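You operate a simulated robot arm through the tools that you are given. There is no shell and no other tool. Be economical: measure what you need, move in short steps, check, and stop when the job is done.

The job below is to be done with a simulated robot arm. You get a single attempt, and the scene is never put back.

Task
Write the work slip's tariff into the clamped meter, using the probe.
Fine: park the probe on its post again; address and clock stay.

The check looks at the end state, three seconds after you hand in, the way a careful person would. Anything else that was tipped, shoved, dropped, spilled or broken makes it a failure.

Robot
A 6-joint arm with a two-finger parallel gripper, fixed in place. Base frame: the origin is at the foot of the arm, x ahead of it, y to its left, z up; the work surface is at about z = 10. Units: mm, degrees, N and s.
With the tool pointing down near the work surface it reaches from about 120 to 500 mm from the base axis. Its first joint turns from -72.0 to 72.0 degrees. Payload 0.65 kg.
Tool frame: the origin (TCP) lies between the finger pads and is the grasp point; the fingertips stand 25 mm ahead of it; z points along the fingers, y is the line along which they close. The gripper opens to 76 mm. The fingers are 18 mm wide and 10 mm thick; the gripper's body (36 by 78 mm) begins 45 mm behind the TCP.
Orientation is that of the tool frame in the base frame, as a unit quaternion [w, x, y, z]. With the fingers straight down and closing along the base's y, the tool's x points along the base's -x, its y along +y and its z along -z.

Tools
- The arm moves only by the tool apply_moves. Its argument "plan" is text: rows parted by semicolons, each of 7 numbers parted by spaces: the gripper command, from -1 (fully open) to 1 (shut), values between in proportion, then the shift along the base's x, y, z in units of 30 mm (1.0 is 30 mm), then the turn, a rotation vector about the base's x, y, z in units of 5 degrees (1.0 is 5 degrees). In form: fingers tx ty tz rx ry rz; .... A call has 1 to 20 rows; each row shifts and turns the commanded pose from where the row before left it. A call with a number of a shift or a turn outside -1 to 1 is refused whole. Rows are played at 5 a second. More than 50 mm and 8.6 degrees between two rows, or a gripper value outside its range, and nothing of the call is played. Where a pose cannot be reached the arm comes as near as it can. A force on the tool above 40 N (or 10 N above the force at the start of the call, whichever is more), or a blocked arm, ends the call early, and 0.2 s more pass. The fingers move at their own pace (about 108 mm/s each) and stop on an object; they squeeze with about 43 N. The grip force told is the motor's: it shows also when the fingers shut on nothing. Time passes only in rows, and 0.2 s behind the last, so rows that do not move let the fingers close. It gives the time, the measured TCP pose, the force on the tool (base axes), the opening and the grip force at its end, in the units of the frame above (readings bear some noise).
- Cameras (640 x 400 px; columns grow to the right, rows downward): "scene" is fixed at [65.4, 277, 418.7]; the picture's right is [-0.71, -0.70, 0.00], its down [-0.31, 0.31, -0.90] and it looks along [0.63, -0.64, -0.44] (base axes); focal length 214 px, centre (320, 200). "wrist" rides on the gripper at [-28, 0, -45] in the tool frame; the picture's right is [0.00, -1.00, 0.00], its down [0.97, 0.00, -0.24] and it looks along [0.24, 0.00, 0.97] (tool axes); focal length 218 px, centre (320, 200). There is no depth. A picture from a camera that has moved, and an enlarged one, comes with that camera's place and axes in the base frame and with its lens.
- capture(camera): a new picture of that camera. It takes no simulated time.
- close_up(camera, box): a new picture of the part [left, top, right, bottom] of that camera's present view, enlarged. It takes no simulated time.
- job_done(): hands the job in; it is judged then, once.

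Work in short steps. Places have to be worked out from the pictures, the camera data and where the tool is seen: move nearer, look again, correct. Check each grasp and each placing, and mend what went wrong. You have 120 turns and 64 pictures in all, those below and enlarged ones among them. Open the gripper and draw the arm clear of the work before you hand the job in, unless the task says otherwise; then end with one line.

The tools are called as name(argument=value, ...) on one line, values as JSON. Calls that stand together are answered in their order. apply_moves: Moves the arm, as the interface text tells. Its arguments: {"type":"object","properties":{"plan":{"type":"string"}},"required":["plan"]} The other tools are called the same way: capture (camera) takes a picture; close_up (camera, box) takes an enlarged picture of a part of a camera's view; job_done () hands the job in.

At the start:

```text
time: 0.0
eef_pos: [228.1, 215.8, 363.5]
ee_rot: [0.001, 0.0, 1.0, 0.001]
contact_force: [-0.6, 0.0, 0.0]
grip_width: 76.0
finger_force: 0.1
```

scene: 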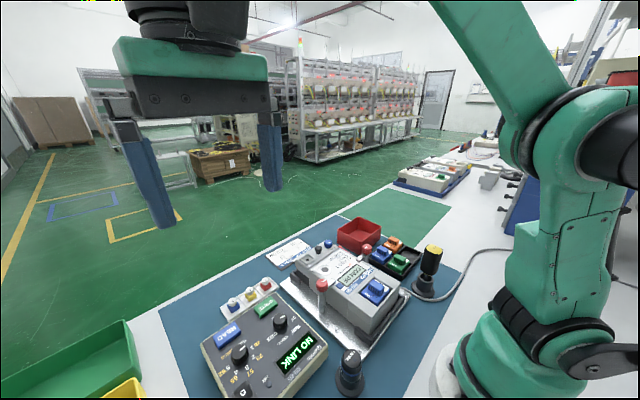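
wrist: 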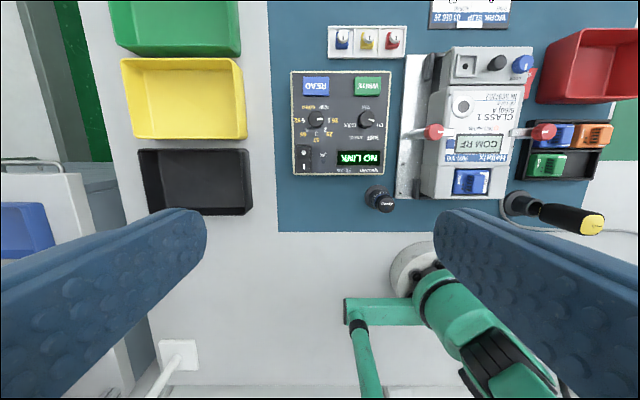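

The wrist picture shows the programmer box (NO LINK), a clamped meter, the probe on its post and the work slip at the top. I enlarge these to read them.

close_up(camera="wrist", box=[280, 20, 400, 220])

close_up(camera="wrist", box=[390, 0, 640, 240])

close_up(camera="scene", box=[190, 210, 470, 400])

```text
2.00 times, centred on (340, 120) of wrist
camera zoom: at [255.3, 214.8, 408.7], right [0.0, -1.0, 0.0], down [-0.97, 0.0, 0.24], along [-0.24, 0.0, -0.97], focal length 436 px, centre (280, 360)
```

zoom: 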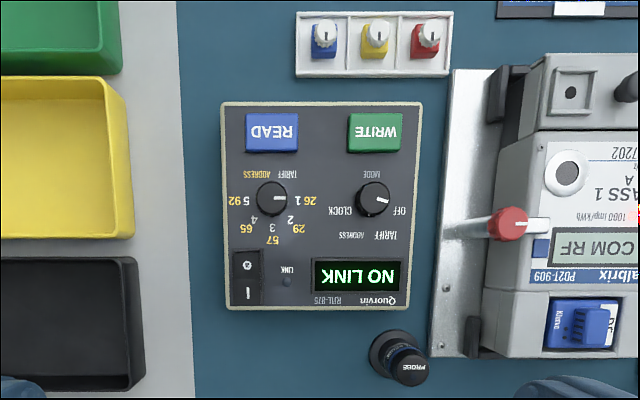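

```text
1.67 times, centred on (515, 120) of wrist
camera zoom: at [255.3, 214.8, 408.7], right [0.0, -1.0, 0.0], down [-0.97, 0.0, 0.24], along [-0.24, 0.0, -0.97], focal length 364 px, centre (-5, 333)
```

zoom: 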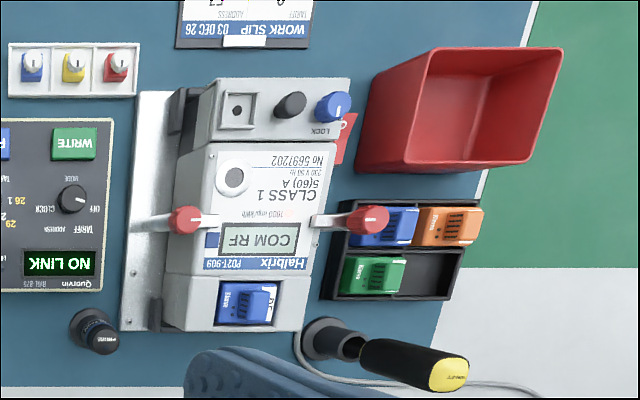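

```text
2.11 times, centred on (330, 305) of scene
camera zoom: at [65.4, 277.0, 418.7], right [-0.71, -0.7, 0.0], down [-0.31, 0.31, -0.9], along [0.63, -0.64, -0.44], focal length 452 px, centre (299, -21)
```

zoom: 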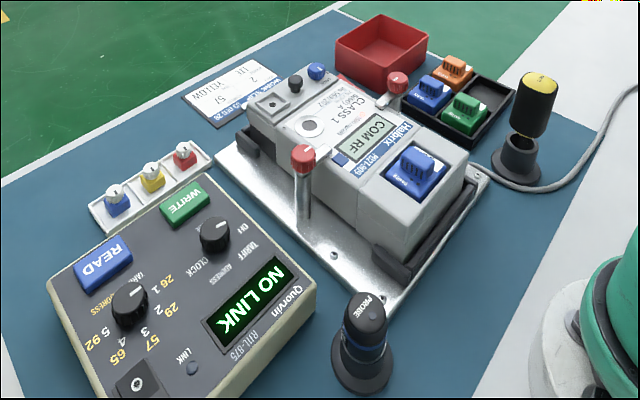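

I move over the slip and meter for a better look, in short steps: forward and toward −y.

apply_moves(plan="-1 0.9 -1 0 0 0 0; -1 0.9 -1 0 0 0 0; -1 0.9 -1 -0.5 0 0 0; -1 0 -1 -0.5 0 0 0; -1 0 -1 -0.5 0 0 0; -1 0 0 0 0 0 0")

capture(camera="wrist")

```text
time: 1.4
eef_pos: [308.4, 66.2, 316.2]
ee_rot: [0.001, 0.0, 1.0, 0.001]
contact_force: [-0.4, 0.4, 0.6]
grip_width: 76.1
finger_force: 0.0
```

```text
58 pictures are left
camera wrist: at [336.1, 64.3, 363.6], right [0.0, -1.0, 0.0], down [-0.97, 0.0, 0.24], along [-0.24, 0.0, -0.97], focal length 218 px, centre (320, 200)
```

wrist: 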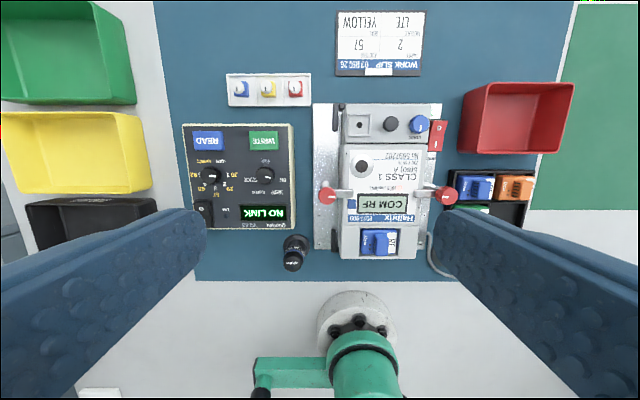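

close_up(camera="wrist", box=[330, 5, 430, 80])

close_up(camera="wrist", box=[310, 95, 460, 270])

close_up(camera="wrist", box=[180, 115, 320, 280])

```text
5.33 times, centred on (380, 42) of wrist
camera zoom: at [336.1, 64.3, 363.6], right [0.0, -1.0, 0.0], down [-0.97, 0.0, 0.24], along [-0.24, 0.0, -0.97], focal length 1164 px, centre (0, 1040)
```

zoom: 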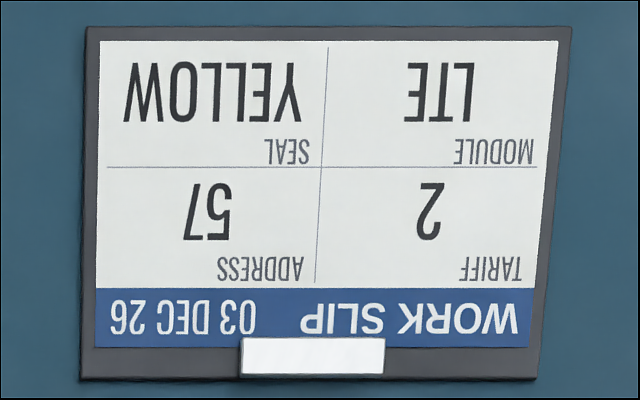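

```text
2.29 times, centred on (385, 182) of wrist
camera zoom: at [336.1, 64.3, 363.6], right [0.0, -1.0, 0.0], down [-0.97, 0.0, 0.24], along [-0.24, 0.0, -0.97], focal length 499 px, centre (171, 240)
```

zoom: 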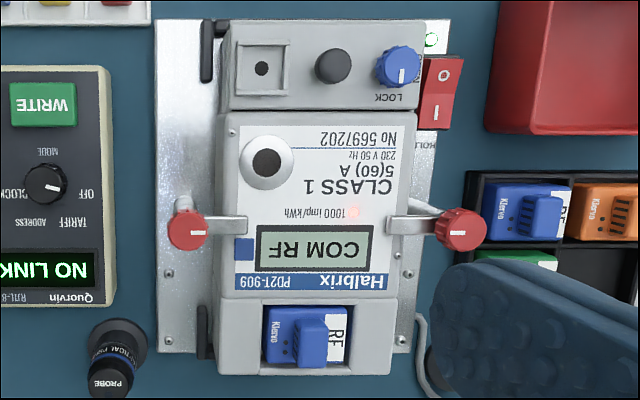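

```text
2.42 times, centred on (250, 198) of wrist
camera zoom: at [336.1, 64.3, 363.6], right [0.0, -1.0, 0.0], down [-0.97, 0.0, 0.24], along [-0.24, 0.0, -0.97], focal length 529 px, centre (490, 206)
```

zoom: 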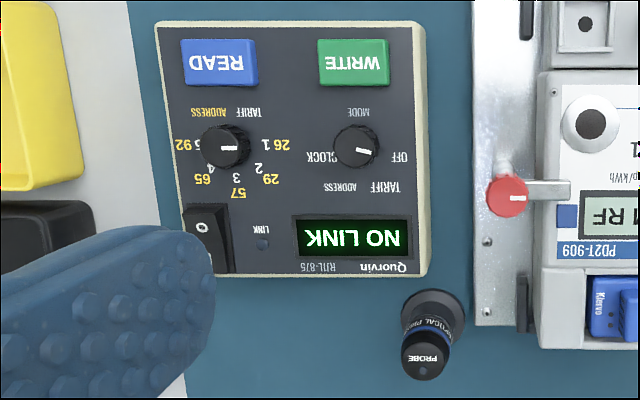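

The slip says tariff 2. The value knob seems to stand at 1 and the mode knob at OFF. I move lower over the programmer to see its details and heights.

apply_moves(plan="-1 0 1 -0.6 0 0 0; -1 0 1 -0.8 0 0 0; -1 0 1 -0.8 0 0 0; -1 0 0.3 -0.8 0 0 0; -1 0 0 -0.5 0 0 0; -1 0 0 0 0 0 0")

capture(camera="wrist")

```text
time: 2.8
eef_pos: [308.8, 163.6, 211.9]
ee_rot: [0.002, 0.0, 1.0, 0.001]
contact_force: [-0.1, -0.7, 0.0]
grip_width: 76.1
finger_force: 0.1
```

```text
54 pictures are left
camera wrist: at [336.3, 163.1, 258.5], right [0.0, -1.0, 0.0], down [-0.97, 0.0, 0.24], along [-0.24, 0.0, -0.97], focal length 218 px, centre (320, 200)
```

wrist: 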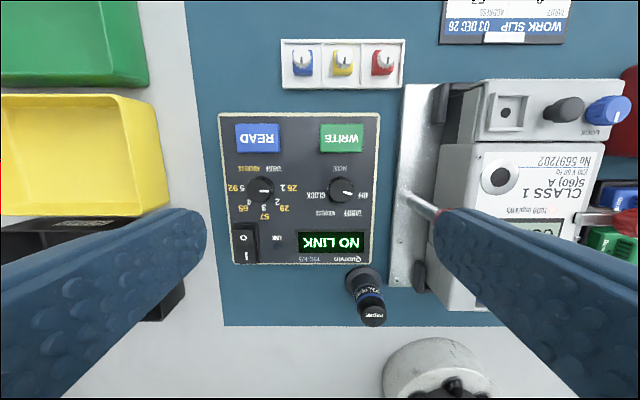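

close_up(camera="wrist", box=[215, 105, 385, 270])

close_up(camera="wrist", box=[320, 255, 400, 335])

close_up(camera="scene", box=[300, 330, 400, 400])

```text
2.42 times, centred on (300, 188) of wrist
camera zoom: at [336.3, 163.1, 258.5], right [0.0, -1.0, 0.0], down [-0.97, 0.0, 0.24], along [-0.24, 0.0, -0.97], focal length 529 px, centre (368, 230)
```

zoom: 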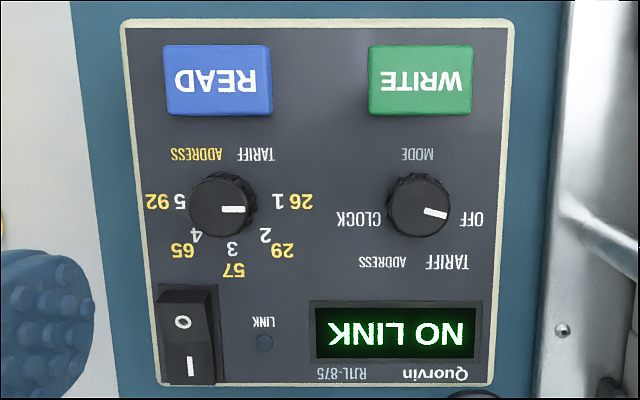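

```text
5.00 times, centred on (360, 295) of wrist
camera zoom: at [336.3, 163.1, 258.5], right [0.0, -1.0, 0.0], down [-0.97, 0.0, 0.24], along [-0.24, 0.0, -0.97], focal length 1091 px, centre (120, -275)
```

zoom: 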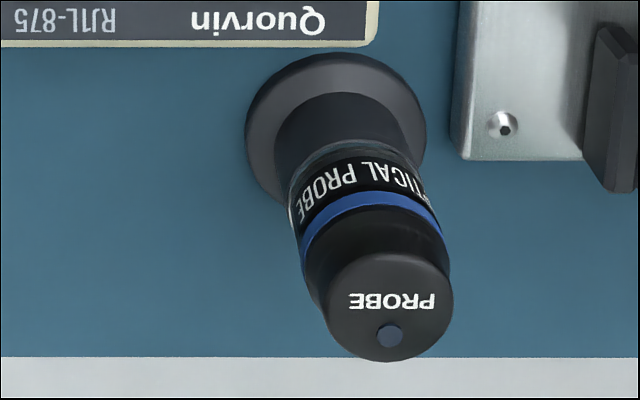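

```text
5.71 times, centred on (350, 365) of scene
camera zoom: at [65.4, 277.0, 418.7], right [-0.71, -0.7, 0.0], down [-0.31, 0.31, -0.9], along [0.63, -0.64, -0.44], focal length 1226 px, centre (149, -743)
```

zoom: 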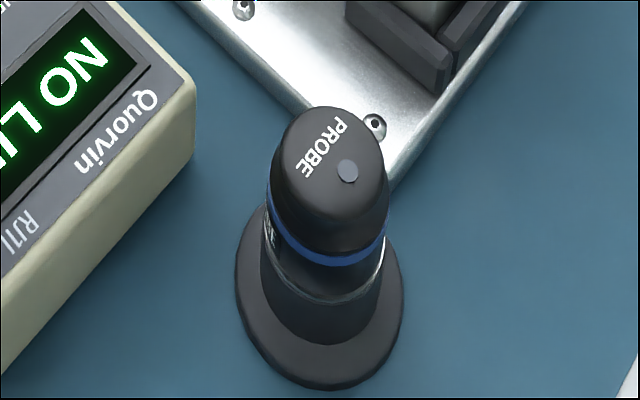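

Mode knob is at OFF and needs about 48° clockwise from above to reach TARIFF; the value knob is at 1 and needs about 45° clockwise to reach 2. Next I look closely at the meter's optical port and LOCK knob.

apply_moves(plan="-1 0.5 -1 0.5 0 0 0; -1 0 -1 0 0 0 0; -1 0 -1 0 0 0 0; -1 0 -1 0 0 0 0; -1 0 0 0 0 0 0")

capture(camera="wrist")

```text
time: 4.0
eef_pos: [322.9, 43.4, 227.5]
ee_rot: [0.0, 0.0, 1.0, 0.001]
contact_force: [0.3, 0.4, 0.3]
grip_width: 75.8
finger_force: 0.2
```

```text
50 pictures are left
camera wrist: at [350.6, 43.4, 274.3], right [0.0, -1.0, 0.0], down [-0.97, 0.0, 0.24], along [-0.24, 0.0, -0.97], focal length 218 px, centre (320, 200)
```

wrist: 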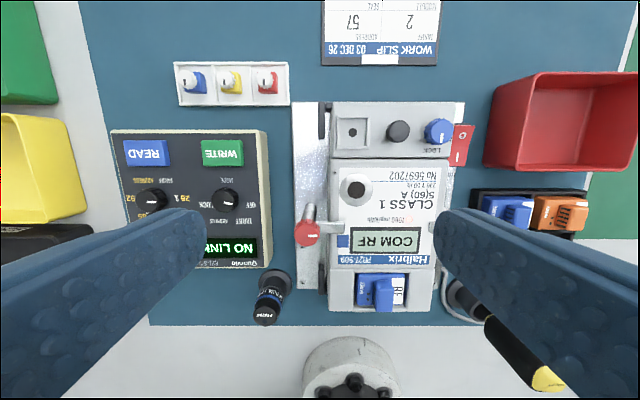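

close_up(camera="wrist", box=[320, 95, 480, 200])

close_up(camera="scene", box=[270, 220, 420, 320])

```text
3.81 times, centred on (400, 148) of wrist
camera zoom: at [350.6, 43.4, 274.3], right [0.0, -1.0, 0.0], down [-0.97, 0.0, 0.24], along [-0.24, 0.0, -0.97], focal length 832 px, centre (15, 400)
```

zoom: 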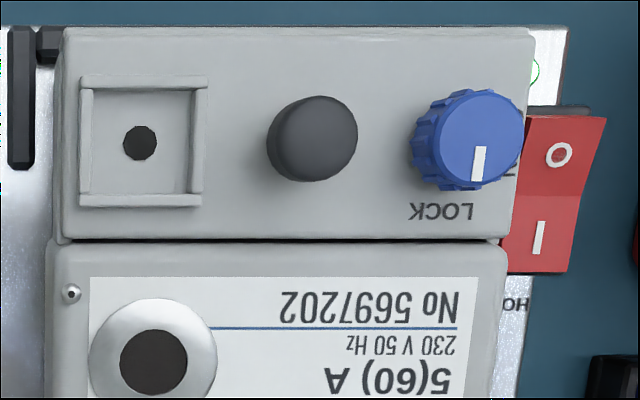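

```text
4.00 times, centred on (345, 270) of scene
camera zoom: at [65.4, 277.0, 418.7], right [-0.71, -0.7, 0.0], down [-0.31, 0.31, -0.9], along [0.63, -0.64, -0.44], focal length 858 px, centre (220, -80)
```

zoom: 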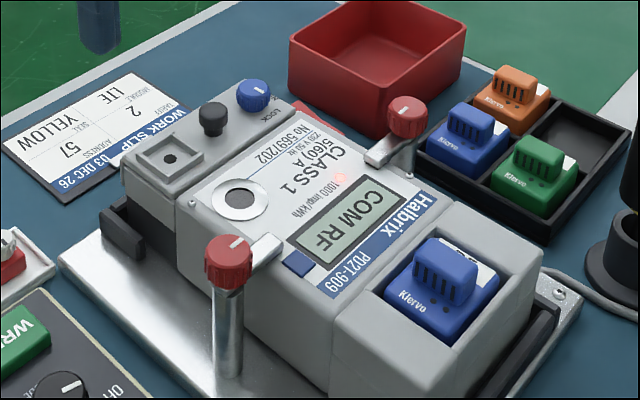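

The LOCK knob matters for writing, so I look straight down on it.

apply_moves(plan="-1 0.6 -1 -0.3 0 0 0; -1 0.6 -1 -0.3 0 0 0; -1 0.3 -1 -0.3 0 0 0; -1 0 -0.5 -0.3 0 0 0; -1 0 0 0 0 0 0")

capture(camera="wrist")

close_up(camera="wrist", box=[250, 120, 410, 240])

```text
time: 5.2
eef_pos: [369.1, -59.2, 191.4]
ee_rot: [0.001, -0.001, 1.0, 0.002]
contact_force: [-0.4, 0.0, -0.1]
grip_width: 75.8
finger_force: 0.0
```

```text
47 pictures are left
camera wrist: at [396.7, -61.9, 238.0], right [0.0, -1.0, 0.0], down [-0.97, 0.0, 0.24], along [-0.24, 0.0, -0.97], focal length 218 px, centre (320, 200)
```

wrist: 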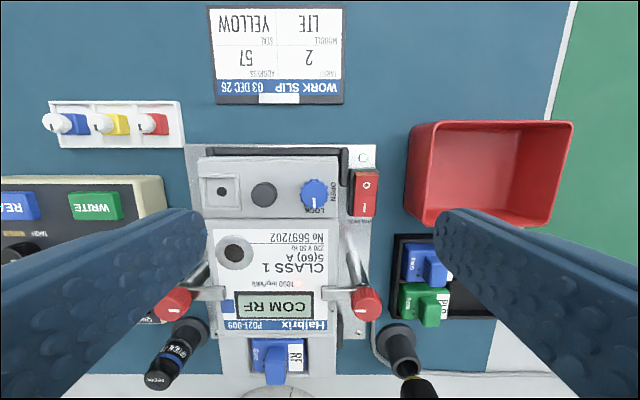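

```text
3.33 times, centred on (330, 180) of wrist
camera zoom: at [396.7, -61.9, 238.0], right [0.0, -1.0, 0.0], down [-0.97, 0.0, 0.24], along [-0.24, 0.0, -0.97], focal length 728 px, centre (287, 267)
```

zoom: 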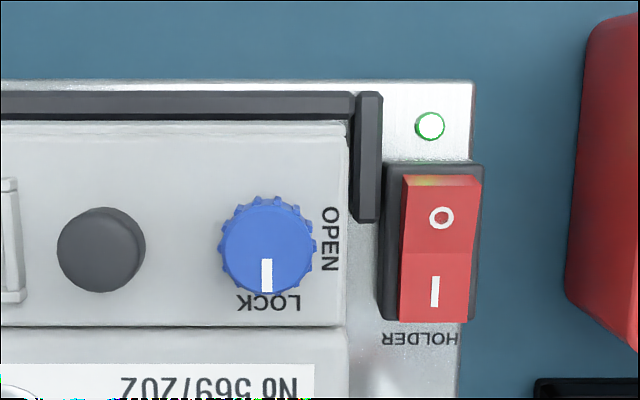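

The programmer's mode knob triangulates to about (296, 143, top z≈56). I go above it with the fingers half closed and check the alignment there.

apply_moves(plan="-0.1 -0.35 1 0 0 0 0; -0.1 -0.35 1 0 0 0 0; -0.1 -0.35 1 0 0 0 0; -0.1 -0.35 1 0 0 0 0; -0.1 -0.35 1 0 0 0 0; -0.1 -0.35 1 -0.5 0 0 0; -0.1 -0.33 0.73 -0.7 0 0 0; -0.1 0 0 -0.8 0 0 0; -0.1 0 0 0 0 0 0; -0.1 0 0 0 0 0 0")

capture(camera="wrist")

```text
time: 7.4
eef_pos: [297.0, 142.5, 131.8]
ee_rot: [0.0, 0.0, 1.0, 0.002]
contact_force: [0.2, -0.1, 1.1]
grip_width: 41.8
finger_force: 0.1
```

```text
45 pictures are left
camera wrist: at [324.1, 141.1, 177.9], right [0.0, -1.0, 0.0], down [-0.97, 0.0, 0.24], along [-0.24, 0.0, -0.97], focal length 218 px, centre (320, 200)
```

wrist: 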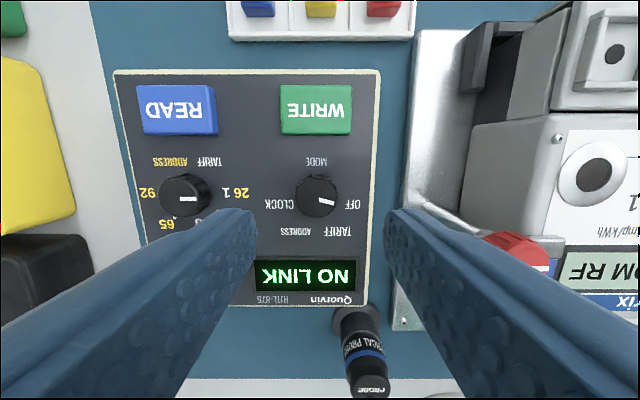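

Alignment is good (knob at about 296, 143). I descend until the fingertips are a few mm above the panel (TCP z≈71) and close on the knob.

apply_moves(plan="-0.1 0 0 -0.7 0 0 0; -0.1 0 0 -0.7 0 0 0; -0.1 0 0 -0.6 0 0 0; -0.1 0 0 0 0 0 0; -0.1 0 0 0 0 0 0")

capture(camera="wrist")

```text
time: 8.6
eef_pos: [296.8, 141.6, 71.4]
ee_rot: [0.002, 0.0, 1.0, 0.001]
contact_force: [-0.3, 0.2, 0.2]
grip_width: 41.7
finger_force: 0.1
```

```text
44 pictures are left
camera wrist: at [324.0, 140.6, 117.9], right [0.0, -1.0, 0.0], down [-0.97, 0.0, 0.24], along [-0.24, 0.0, -0.97], focal length 218 px, centre (320, 200)
```

wrist: 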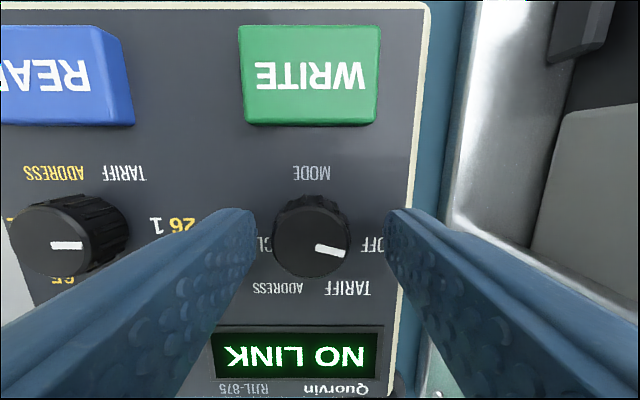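

The knob is about 2 mm to +y of the finger midpoint; I shift and close gently.

apply_moves(plan="-0.1 0 0.07 0 0 0 0; 0.1 0 0 0 0 0 0; 0.3 0 0 0 0 0 0; 0.45 0 0 0 0 0 0; 1 0 0 0 0 0 0; 1 0 0 0 0 0 0")

```text
time: 10.0
eef_pos: [295.5, 145.1, 71.0]
ee_rot: [0.001, -0.001, 1.0, 0.002]
contact_force: [1.8, 19.2, -4.4]
grip_width: 23.4
finger_force: 39.8
```

The fingers hold the knob (23.4 mm) but there is a +19 N side force, so I shift +y a little to relieve it.

apply_moves(plan="1 0 0.04 0 0 0 0; 1 0 0 0 0 0 0")

```text
time: 10.6
eef_pos: [297.7, 144.6, 72.3]
ee_rot: [0.0, 0.0, 1.0, 0.001]
contact_force: [-0.3, 9.0, 4.7]
grip_width: 23.7
finger_force: 39.7
```

Better; a bit more relief, then I turn −25° as the first part.

apply_moves(plan="1 0 0.03 0 0 0 0; 1 0 0 0 0 0 -1; 1 0 0 0 0 0 -1; 1 0 0 0 0 0 -1; 1 0 0 0 0 0 -1; 1 0 0 0 0 0 -1; 1 0 0 0 0 0 0")

capture(camera="wrist")

```text
time: 12.2
eef_pos: [296.3, 146.3, 71.5]
ee_rot: [0.003, 0.217, 0.976, -0.001]
contact_force: [1.4, -33.3, 21.4]
grip_width: 23.4
finger_force: 40.2
```

```text
43 pictures are left
camera wrist: at [320.8, 132.0, 118.0], right [-0.42, -0.91, 0.0], down [-0.88, 0.41, 0.24], along [-0.21, 0.1, -0.97], focal length 218 px, centre (320, 200)
```

wrist: 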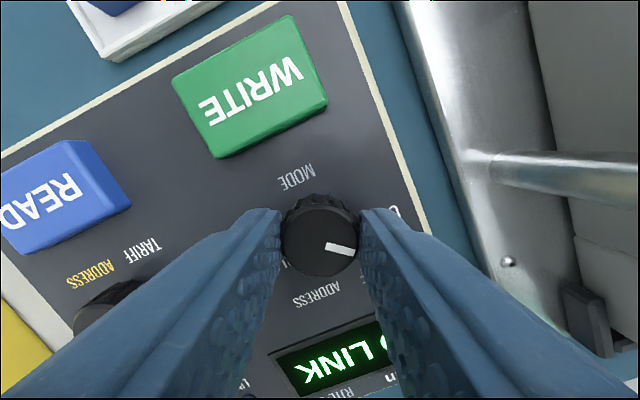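

The knob turns with the gripper (≈25°). Side force −33 N in y, so I shift −y to relieve before turning on.

apply_moves(plan="1 0 -0.06 0 0 0 0; 1 0 0 0 0 0 0")

```text
time: 12.8
eef_pos: [296.8, 145.1, 70.4]
ee_rot: [0.002, 0.216, 0.976, 0.0]
contact_force: [-1.4, -12.0, 21.2]
grip_width: 23.5
finger_force: 40.2
```

apply_moves(plan="1 0 -0.03 0.04 0 0 0; 1 0 0 0 0 0 -1; 1 0 0 0 0 0 -1; 1 0 0 0 0 0 -1; 1 0 0 0 0 0 -1; 1 0 0 0 0 0 -0.8; 1 0 0 0 0 0 0")

capture(camera="wrist")

```text
time: 14.4
eef_pos: [296.1, 143.6, 72.3]
ee_rot: [0.002, 0.415, 0.91, 0.003]
contact_force: [13.4, 28.0, -18.3]
grip_width: 23.5
finger_force: 39.6
```

```text
42 pictures are left
camera wrist: at [314.0, 121.7, 119.0], right [-0.76, -0.66, 0.0], down [-0.64, 0.73, 0.24], along [-0.15, 0.18, -0.97], focal length 218 px, centre (320, 200)
```

wrist: 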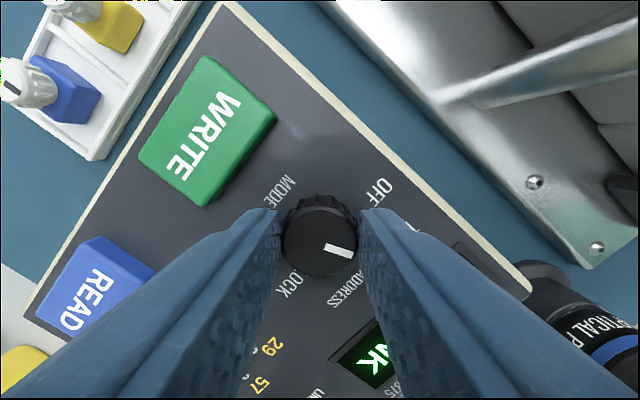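

Turned 49° in total. I release and lift to read the dial.

apply_moves(plan="-0.1 0 0 0 0 0 0; -0.1 0 0 0 0 0 0; -0.1 0 0 0.6 0 0 0; -0.1 0 0 0.7 0 0 0; -0.1 0 0 0.7 0 0 1; -0.1 0 0 0 0 0 1; -0.1 0 0 0 0 0 1; -0.1 0 0 0 0 0 1; -0.1 0 0 0 0 0 1; -0.1 0 0 0 0 0 1; -0.1 0 0 0 0 0 1; -0.1 0 0 0 0 0 1; -0.1 0 0 0 0 0 1; -0.1 0 0 0 0 0 0.8; -0.1 0 0 0 0 0 0")

capture(camera="wrist")

```text
time: 17.6
eef_pos: [297.2, 144.6, 132.5]
ee_rot: [0.001, 0.0, 1.0, 0.0]
contact_force: [0.8, -0.5, -0.1]
grip_width: 41.8
finger_force: 0.0
```

```text
41 pictures are left
camera wrist: at [323.3, 142.4, 179.1], right [0.0, -1.0, 0.0], down [-0.97, 0.0, 0.24], along [-0.24, 0.0, -0.97], focal length 218 px, centre (320, 200)
```

wrist: 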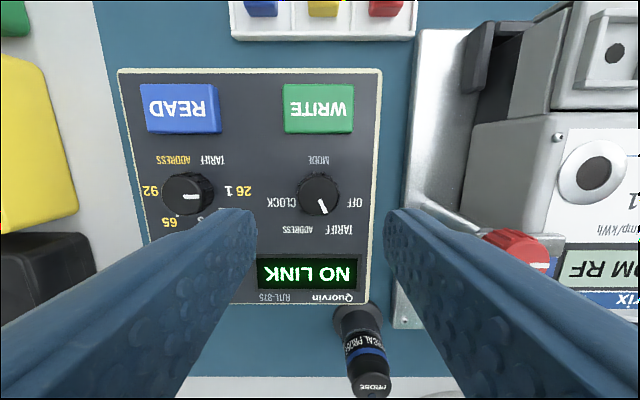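

Mode now points at TARIFF. I move to the value knob (about 75 mm toward +y) and descend.

apply_moves(plan="-0.1 0 0.9 0 0 0 0; -0.1 0 0.9 0 0 0 0; -0.1 0 0.7 0 0 0 0; -0.1 0 0 -0.7 0 0 0; -0.1 0 0 -0.7 0 0 0; -0.1 0 0 -0.63 0 0 0; -0.1 0 0 0 0 0 0; -0.1 0 0 0 0 0 0")

capture(camera="wrist")

```text
time: 19.4
eef_pos: [295.6, 219.8, 71.6]
ee_rot: [0.001, 0.0, 1.0, 0.001]
contact_force: [0.5, 0.2, -0.4]
grip_width: 42.0
finger_force: 0.1
```

```text
40 pictures are left
camera wrist: at [323.1, 217.9, 118.4], right [0.0, -1.0, 0.0], down [-0.97, 0.0, 0.24], along [-0.24, 0.0, -0.97], focal length 218 px, centre (320, 200)
```

wrist: 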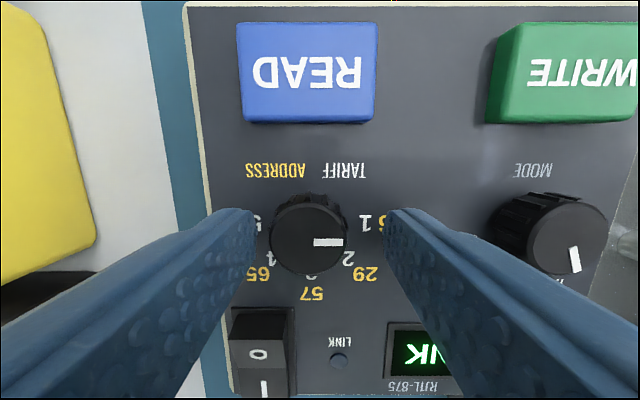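

The knob is about 3 mm toward +y; I shift, then close.

apply_moves(plan="-0.1 0 0.1 0 0 0 0; 0.1 0 0 0 0 0 0; 0.3 0 0 0 0 0 0; 1 0 0 0 0 0 0; 1 0 0 0 0 0 0; 1 0 0 0 0 0 0")

```text
time: 20.8
eef_pos: [297.6, 222.8, 72.3]
ee_rot: [0.0, -0.001, 1.0, 0.002]
contact_force: [5.7, 24.6, -5.9]
grip_width: 22.9
finger_force: 39.5
```

apply_moves(plan="1 0 0.05 0 0 0 0; 1 0 0 0 0 0 -1; 1 0 0 0 0 0 -1; 1 0 0 0 0 0 -1; 1 0 0 0 0 0 0")

```text
time: 22.0
eef_pos: [295.6, 223.0, 71.9]
ee_rot: [0.001, 0.132, 0.991, 0.0]
contact_force: [-2.0, 5.6, 9.9]
grip_width: 22.9
finger_force: 39.3
```

Forces are low; I continue to −45° in all.

apply_moves(plan="1 0 0 0 0 0 -1; 1 0 0 0 0 0 -1; 1 0 0 0 0 0 -1; 1 0 0 0 0 0 -1; 1 0 0 0 0 0 -1; 1 0 0 0 0 0 -1; 1 0 0 0 0 0 0")

```text
time: 23.6
eef_pos: [296.2, 222.3, 71.6]
ee_rot: [0.001, 0.384, 0.923, 0.0]
contact_force: [-11.2, -2.9, 25.1]
grip_width: 23.1
finger_force: 39.8
```

Turned 45°; I release, lift and straighten to see the dial.

apply_moves(plan="-0.1 0 0 0 0 0 0; -0.1 0 0 0 0 0 0; -0.1 0 0 0.6 0 0 0; -0.1 0 0 0.7 0 0 0; -0.1 0 0 0.7 0 0 1; -0.1 0 0 0 0 0 1; -0.1 0 0 0 0 0 1; -0.1 0 0 0 0 0 1; -0.1 0 0 0 0 0 1; -0.1 0 0 0 0 0 1; -0.1 0 0 0 0 0 1; -0.1 0 0 0 0 0 1; -0.1 0 0 0 0 0 1; -0.1 0 0 0 0 0 0")

capture(camera="wrist")

```text
time: 26.6
eef_pos: [297.1, 222.0, 131.4]
ee_rot: [0.001, -0.002, 1.0, 0.001]
contact_force: [0.3, -0.3, 0.1]
grip_width: 42.0
finger_force: 0.1
```

```text
39 pictures are left
camera wrist: at [323.5, 221.6, 178.0], right [0.0, -1.0, 0.0], down [-0.97, 0.0, 0.24], along [-0.24, 0.0, -0.97], focal length 218 px, centre (320, 200)
```

wrist: 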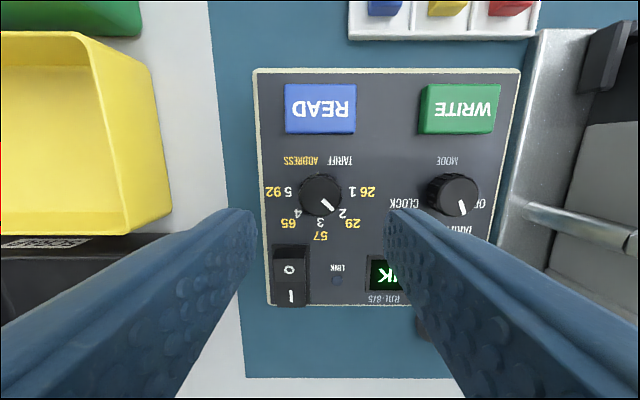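

The tariff dial is at 2. The probe triangulates to about (163, 106), top z≈62. I travel there at height and check alignment.

apply_moves(plan="-0.1 -0.75 -0.65 0 0 0 0; -0.1 -0.75 -0.65 0 0 0 0; -0.1 -0.75 -0.65 0 0 0 0; -0.1 -0.75 -0.65 0 0 0 0; -0.1 -0.75 -0.65 0 0 0 0; -0.1 -0.6 -0.6 0 0 0 0; -0.1 0 0 0 0 0 0; -0.1 0 0 0 0 0 0")

capture(camera="wrist")

```text
time: 28.4
eef_pos: [164.7, 106.4, 130.6]
ee_rot: [0.0, -0.001, 1.0, 0.0]
contact_force: [0.5, -0.1, 0.6]
grip_width: 41.9
finger_force: 0.1
```

```text
38 pictures are left
camera wrist: at [192.7, 106.5, 178.0], right [0.0, -1.0, 0.0], down [-0.97, 0.0, 0.24], along [-0.24, 0.0, -0.97], focal length 218 px, centre (320, 200)
```

wrist: 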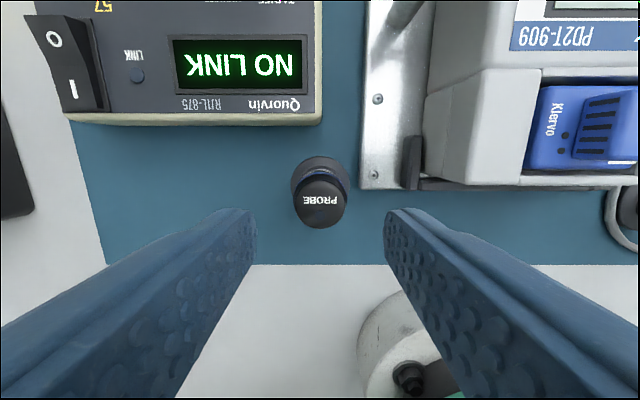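

The probe is well centred under the gripper. I descend to TCP z≈60 and look before closing.

apply_moves(plan="-0.1 0 0 -0.7 0 0 0; -0.1 0 0 -0.7 0 0 0; -0.1 0 0 -0.6 0 0 0; -0.1 0 0 -0.3 0 0 0; -0.1 0 0 0 0 0 0; -0.1 0 0 0 0 0 0")

capture(camera="wrist")

close_up(camera="scene", box=[280, 280, 440, 400])

```text
time: 29.8
eef_pos: [167.8, 107.8, 63.3]
ee_rot: [0.0, 0.0, 1.0, 0.001]
contact_force: [0.2, -0.5, -0.1]
grip_width: 41.9
finger_force: 0.0
```

```text
37 pictures are left
camera wrist: at [193.4, 106.6, 109.1], right [0.0, -1.0, 0.0], down [-0.97, 0.0, 0.24], along [-0.24, 0.0, -0.97], focal length 218 px, centre (320, 200)
```

wrist: 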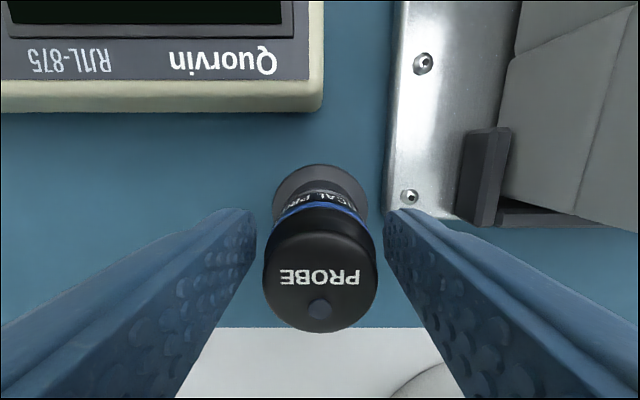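

```text
3.33 times, centred on (360, 340) of scene
camera zoom: at [65.4, 277.0, 418.7], right [-0.71, -0.7, 0.0], down [-0.31, 0.31, -0.9], along [0.63, -0.64, -0.44], focal length 715 px, centre (187, -267)
```

zoom: 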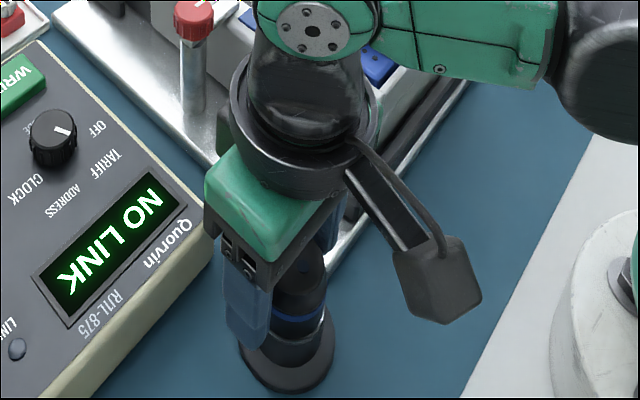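

Centred in y, about 2 mm off in x. I correct that and close on the probe.

apply_moves(plan="0 -0.07 0 0 0 0 0; 0.2 0 0 0 0 0 0; 1 0 0 0 0 0 0; 1 0 0 0 0 0 0; 1 0 0 0 0 0 0")

```text
time: 31.0
eef_pos: [163.7, 108.2, 62.8]
ee_rot: [0.0, 0.0, 1.0, 0.0]
contact_force: [-0.1, 1.1, 1.2]
grip_width: 30.6
finger_force: 21.9
```

Holding at 30.6 mm. I lift straight up slowly.

apply_moves(plan="1 0 0 0 0 0 0; 1 0 0 0.2 0 0 0; 1 0 0 0.3 0 0 0; 1 0 0 0.6 0 0 0; 1 0 0 0.8 0 0 0; 1 0 0 0.8 0 0 0; 1 0 0 0 0 0 0")

capture(camera="wrist")

close_up(camera="scene", box=[280, 220, 440, 400])

```text
time: 32.6
eef_pos: [162.6, 107.0, 144.4]
ee_rot: [0.001, 0.0, 1.0, 0.0]
contact_force: [0.1, -0.4, -0.9]
grip_width: 30.4
finger_force: 21.9
```

```text
35 pictures are left
camera wrist: at [190.5, 106.2, 190.6], right [0.0, -1.0, 0.0], down [-0.97, 0.0, 0.24], along [-0.24, 0.0, -0.97], focal length 218 px, centre (320, 200)
```

wrist: 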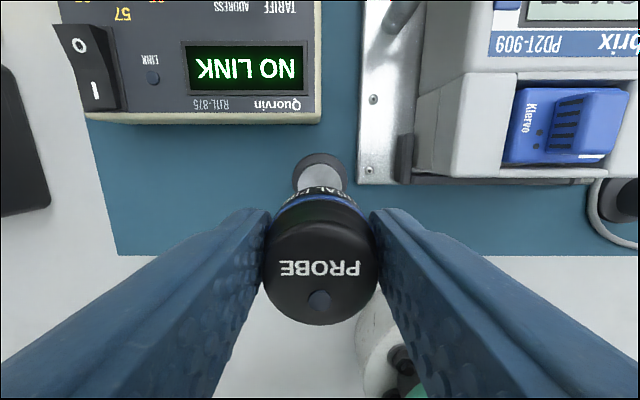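

```text
2.22 times, centred on (360, 310) of scene
camera zoom: at [65.4, 277.0, 418.7], right [-0.71, -0.7, 0.0], down [-0.31, 0.31, -0.9], along [0.63, -0.64, -0.44], focal length 477 px, centre (231, -44)
```

zoom: 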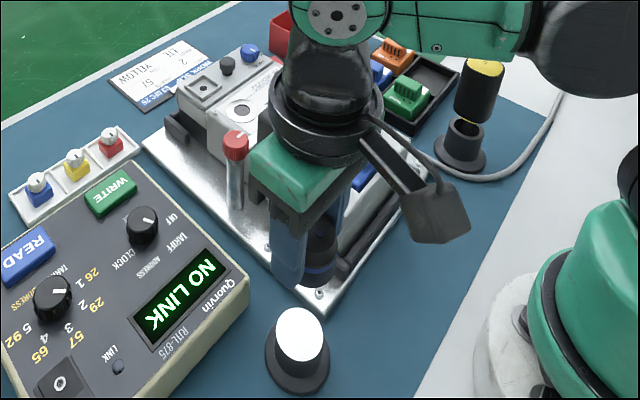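

The probe is lifted; its bottom is about 39 mm below the TCP. The meter's port is at about (310, 9, z≈71). I raise and travel above it.

apply_moves(plan="1 0 0 0.5 0 0 0; 1 0.82 -0.54 0 0 0 0; 1 0.82 -0.54 0 0 0 0; 1 0.82 -0.54 0 0 0 0; 1 0.82 -0.54 0 0 0 0; 1 0.82 -0.54 0 0 0 0; 1 0.8 -0.54 0 0 0 0; 1 0 0 0 0 0 0; 1 0 0 0 0 0 0")

capture(camera="wrist")

close_up(camera="scene", box=[260, 160, 440, 320])

```text
time: 34.6
eef_pos: [310.9, 11.7, 157.7]
ee_rot: [0.001, 0.0, 1.0, 0.0]
contact_force: [-0.3, 0.2, -0.6]
grip_width: 30.9
finger_force: 21.7
```

```text
33 pictures are left
camera wrist: at [338.3, 8.8, 204.5], right [0.0, -1.0, 0.0], down [-0.97, 0.0, 0.24], along [-0.24, 0.0, -0.97], focal length 218 px, centre (320, 200)
```

wrist: 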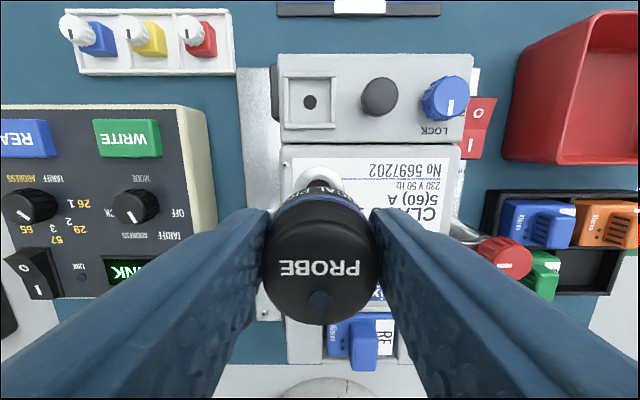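

```text
2.50 times, centred on (350, 240) of scene
camera zoom: at [65.4, 277.0, 418.7], right [-0.71, -0.7, 0.0], down [-0.31, 0.31, -0.9], along [0.63, -0.64, -0.44], focal length 536 px, centre (245, 100)
```

zoom: 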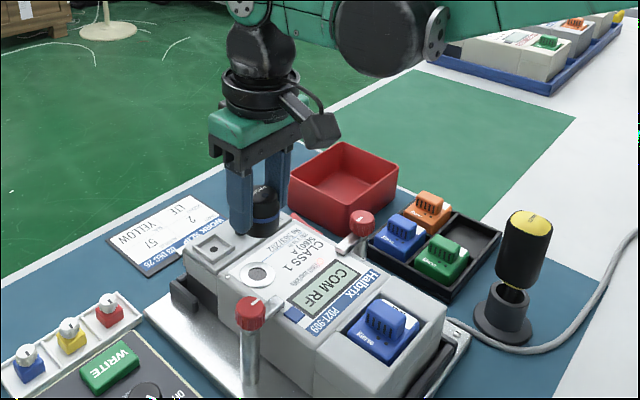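

The port's ring lines up in x and y under the probe. I descend toward it, then in small steps until contact.

apply_moves(plan="1 0 0 -0.5 0 0 0; 1 0 0 -0.5 0 0 0; 1 0 0 -0.2 0 0 0; 1 0 0 0 0 0 0; 1 0 0 0 0 0 0")

close_up(camera="scene", box=[280, 200, 400, 300])

```text
time: 35.8
eef_pos: [310.2, 11.8, 121.5]
ee_rot: [0.0, 0.0, 1.0, 0.001]
contact_force: [0.6, -0.1, -0.3]
grip_width: 30.6
finger_force: 21.8
```

```text
4.00 times, centred on (340, 250) of scene
camera zoom: at [65.4, 277.0, 418.7], right [-0.71, -0.7, 0.0], down [-0.31, 0.31, -0.9], along [0.63, -0.64, -0.44], focal length 858 px, centre (240, 0)
```

zoom: 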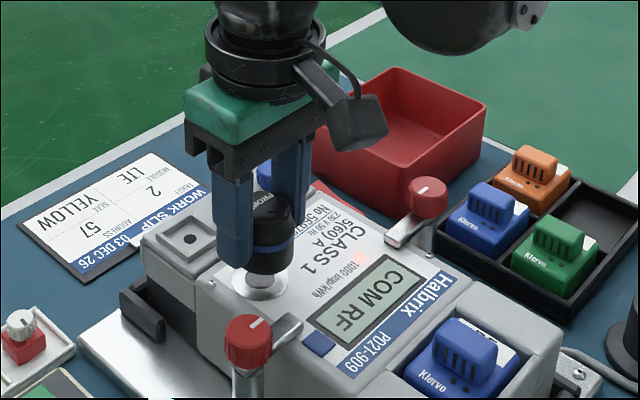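

The scene view shows the probe about 4–5 mm toward −x of the port (it sits off-centre along the pads). I shift +x 4.5 mm and look again.

apply_moves(plan="1 0.15 0 0 0 0 0; 1 0 0 -0.1 0 0 0; 1 0 0 0 0 0 0")

close_up(camera="scene", box=[300, 235, 360, 285])

close_up(camera="wrist", box=[240, 100, 400, 300])

```text
time: 36.6
eef_pos: [315.4, 10.3, 120.3]
ee_rot: [0.001, 0.0, 1.0, 0.0]
contact_force: [0.5, 0.2, -1.2]
grip_width: 30.6
finger_force: 21.6
```

```text
8.00 times, centred on (330, 260) of scene
camera zoom: at [65.4, 277.0, 418.7], right [-0.71, -0.7, 0.0], down [-0.31, 0.31, -0.9], along [0.63, -0.64, -0.44], focal length 1716 px, centre (240, -280)
```

zoom: 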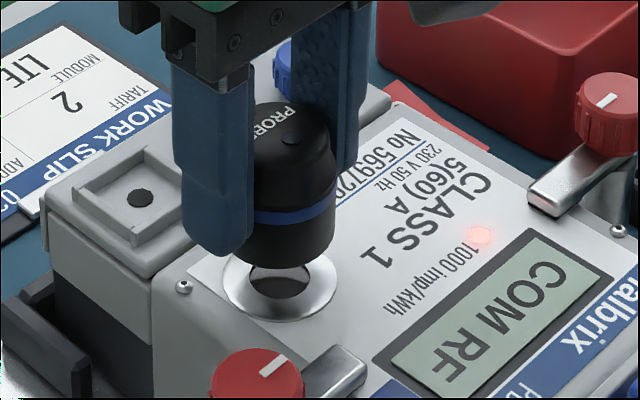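

```text
2.00 times, centred on (320, 200) of wrist
camera zoom: at [342.4, 8.5, 166.0], right [0.0, -1.0, 0.0], down [-0.97, 0.0, 0.24], along [-0.24, 0.0, -0.97], focal length 436 px, centre (320, 200)
```

zoom: 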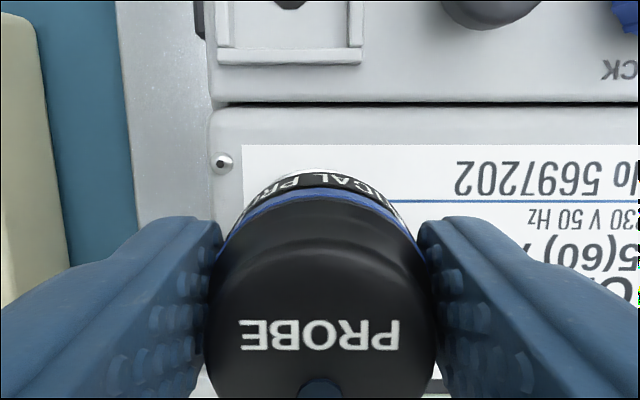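

The probe is now centred over the ring with about a 15 mm gap. I descend 10 mm and then in small steps.

apply_moves(plan="1 0 0 -0.2 0 0 0; 1 0 0 -0.13 0 0 0; 1 0 0 0 0 0 0")

close_up(camera="scene", box=[300, 235, 360, 285])

```text
time: 37.4
eef_pos: [315.5, 9.5, 109.4]
ee_rot: [0.001, 0.0, 1.0, 0.001]
contact_force: [-0.2, 1.1, -1.0]
grip_width: 30.7
finger_force: 22.0
```

```text
8.00 times, centred on (330, 260) of scene
camera zoom: at [65.4, 277.0, 418.7], right [-0.71, -0.7, 0.0], down [-0.31, 0.31, -0.9], along [0.63, -0.64, -0.44], focal length 1716 px, centre (240, -280)
```

zoom: 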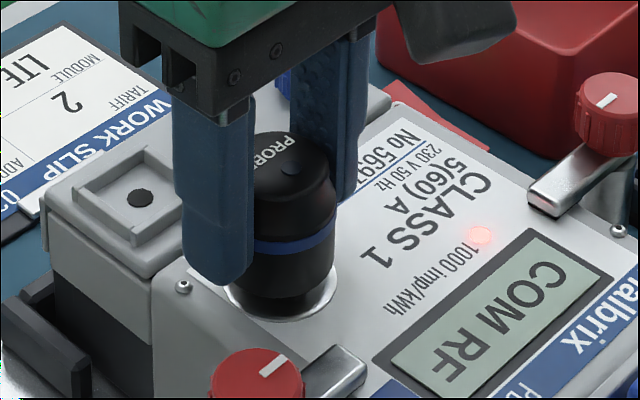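

A few mm remain; I go down 1 mm per row until contact.

apply_moves(plan="1 0 0 -0.04 0 0 0; 1 0 0 -0.04 0 0 0; 1 0 0 0 0 0 0")

close_up(camera="scene", box=[300, 235, 360, 285])

```text
time: 38.2
eef_pos: [315.0, 9.6, 106.8]
ee_rot: [0.001, -0.001, 1.0, 0.001]
contact_force: [-0.3, -0.6, -1.9]
grip_width: 30.6
finger_force: 21.9
```

```text
8.00 times, centred on (330, 260) of scene
camera zoom: at [65.4, 277.0, 418.7], right [-0.71, -0.7, 0.0], down [-0.31, 0.31, -0.9], along [0.63, -0.64, -0.44], focal length 1716 px, centre (240, -280)
```

zoom: 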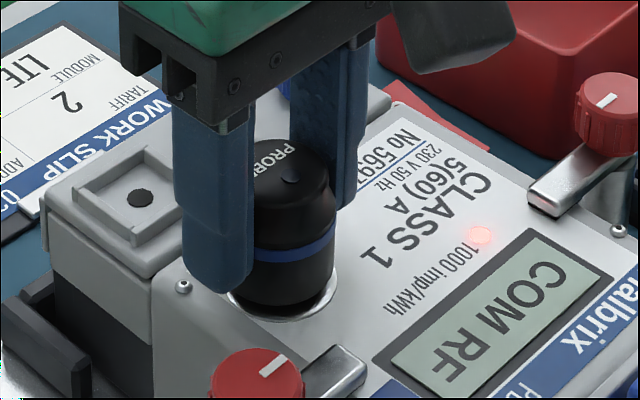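

apply_moves(plan="1 0 0 -0.04 0 0 0; 1 0 0 -0.04 0 0 0; 1 0 0 0 0 0 0")

close_up(camera="scene", box=[300, 235, 360, 285])

```text
time: 39.0
eef_pos: [316.4, 10.1, 105.5]
ee_rot: [0.001, 0.0, 1.0, 0.001]
contact_force: [0.1, 0.0, -0.3]
grip_width: 30.1
finger_force: 21.7
```

```text
8.00 times, centred on (330, 260) of scene
camera zoom: at [65.4, 277.0, 418.7], right [-0.71, -0.7, 0.0], down [-0.31, 0.31, -0.9], along [0.63, -0.64, -0.44], focal length 1716 px, centre (240, -280)
```

zoom: 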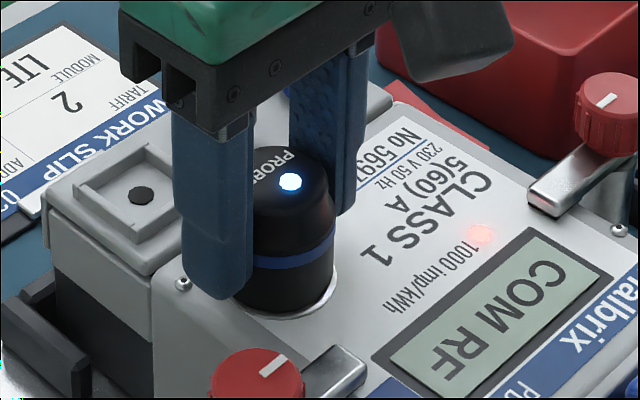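

The probe's light came on: linked. I lower slightly more until it is seated.

apply_moves(plan="1 0 0 -0.03 0 0 0; 1 0 0 -0.03 0 0 0; 1 0 0 0 0 0 0")

```text
time: 39.8
eef_pos: [315.1, 12.1, 102.9]
ee_rot: [0.001, 0.0, 1.0, 0.0]
contact_force: [-0.2, -1.3, 5.6]
grip_width: 30.8
finger_force: 22.4
```

Contact (5.6 N up): it is seated. I open a little and withdraw upward slowly, then look.

apply_moves(plan="0 0 0 0 0 0 0; -0.1 0 0 0 0 0 0; -0.1 0 0 0 0 0 0; -0.1 0 0 0.5 0 0 0; -0.1 0 0 0.8 0 0 0; -0.1 0 0 0.8 0 0 0; -0.1 0 0 0 0 0 0")

close_up(camera="scene", box=[200, 220, 400, 400])

```text
time: 41.4
eef_pos: [314.4, 11.0, 165.6]
ee_rot: [0.001, 0.0, 1.0, 0.001]
contact_force: [1.2, 0.3, -0.2]
grip_width: 42.1
finger_force: 0.0
```

```text
2.22 times, centred on (300, 310) of scene
camera zoom: at [65.4, 277.0, 418.7], right [-0.71, -0.7, 0.0], down [-0.31, 0.31, -0.9], along [0.63, -0.64, -0.44], focal length 477 px, centre (364, -44)
```

zoom: 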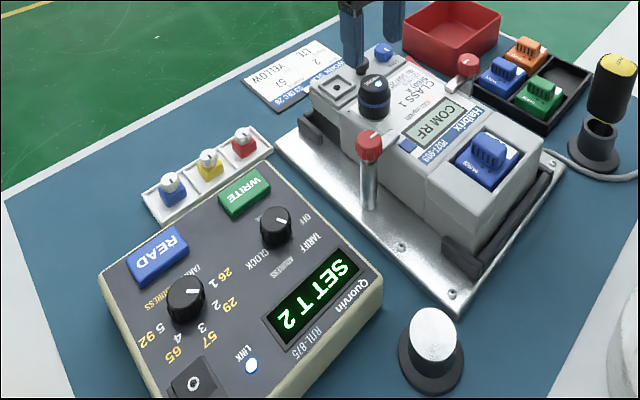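

Display reads "SET T 2" with LINK lit. Next I move above WRITE (≈343, 144) with closed fingers.

apply_moves(plan="1 0.24 0.9 0 0 0 0; 1 0.24 0.9 0 0 0 0; 1 0.24 0.9 0 0 0 0; 1 0.24 0.9 -0.5 0 0 0; 1 0 0.85 -0.5 0 0 0; 1 0 0 -0.8 0 0 0; 1 0 0 0 0 0 0; 1 0 0 0 0 0 0")

capture(camera="wrist")

```text
time: 43.2
eef_pos: [345.3, 144.0, 112.2]
ee_rot: [0.001, -0.001, 1.0, 0.001]
contact_force: [0.0, -0.4, -0.4]
grip_width: 0.1
finger_force: 23.5
```

```text
24 pictures are left
camera wrist: at [371.2, 142.8, 158.3], right [0.0, -1.0, 0.0], down [-0.97, 0.0, 0.24], along [-0.24, 0.0, -0.97], focal length 218 px, centre (320, 200)
```

wrist: 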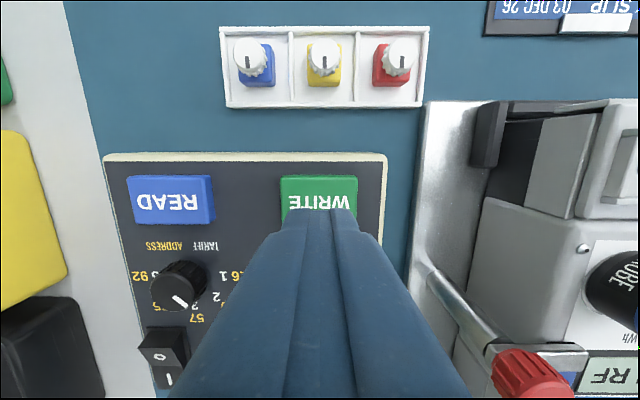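

Aligned over WRITE. I descend near it.

apply_moves(plan="1 0 0 -0.6 0 0 0; 1 0 0 -0.5 0 0 0; 1 0 0 0 0 0 0; 1 0 0 -0.06 0 0 0; 1 0 0 -0.06 0 0 0; 1 0 0 0 0 0 0")

```text
time: 44.6
eef_pos: [344.6, 143.5, 75.9]
ee_rot: [0.001, 0.0, 1.0, 0.001]
contact_force: [-0.5, 0.0, 0.1]
grip_width: 0.0
finger_force: 23.4
```

Tip z≈51, no contact yet; small steps down.

apply_moves(plan="1 0 0 -0.05 0 0 0; 1 0 0 -0.05 0 0 0; 1 0 0 -0.05 0 0 0; 1 0 0 0 0 0 0")

close_up(camera="scene", box=[200, 260, 400, 400])

```text
time: 45.6
eef_pos: [344.1, 143.8, 70.6]
ee_rot: [0.001, 0.0, 1.0, 0.001]
contact_force: [0.3, 1.3, 2.1]
grip_width: 0.1
finger_force: 23.7
```

```text
2.86 times, centred on (300, 330) of scene
camera zoom: at [65.4, 277.0, 418.7], right [-0.71, -0.7, 0.0], down [-0.31, 0.31, -0.9], along [0.63, -0.64, -0.44], focal length 613 px, centre (377, -171)
```

zoom: 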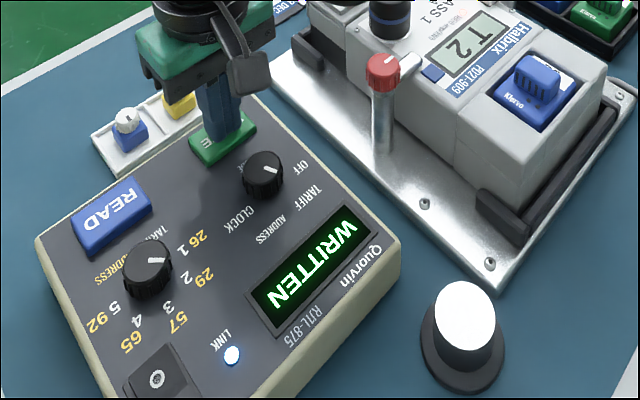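

"WRITTEN", and the meter shows T 2. I lift off and go back above the probe with fingers half open.

apply_moves(plan="1 0 0 0.5 0 0 0; 1 0 0 0.9 0 0 0; 1 0 0 0.9 0 0 0; 0.5 0 -0.5 0.8 0 0 0; -0.1 -0.24 -0.9 0 0 0 0; -0.1 -0.24 -0.9 0 0 0 0; -0.1 -0.24 -0.9 0 0 0 0; -0.1 -0.24 -0.9 0 0 0 0; -0.1 0 -0.33 0 0 0 0; -0.1 0 0 0 0 0 0; -0.1 0 0 0 0 0 0")

capture(camera="wrist")

```text
time: 48.0
eef_pos: [315.1, 10.6, 163.5]
ee_rot: [0.001, 0.0, 1.0, 0.001]
contact_force: [0.6, -0.2, -0.4]
grip_width: 41.8
finger_force: 0.1
```

```text
22 pictures are left
camera wrist: at [341.8, 9.9, 210.8], right [0.0, -1.0, 0.0], down [-0.97, 0.0, 0.24], along [-0.24, 0.0, -0.97], focal length 218 px, centre (320, 200)
```

wrist: 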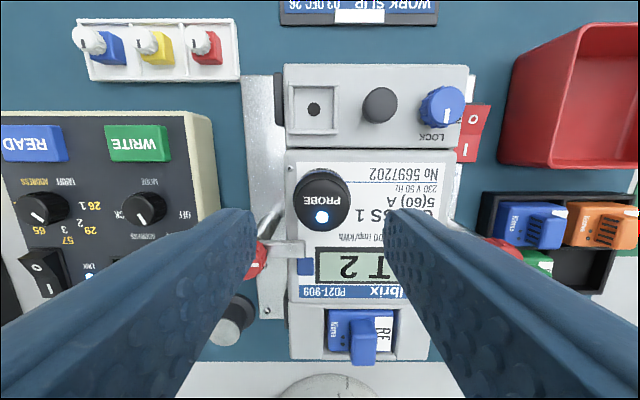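

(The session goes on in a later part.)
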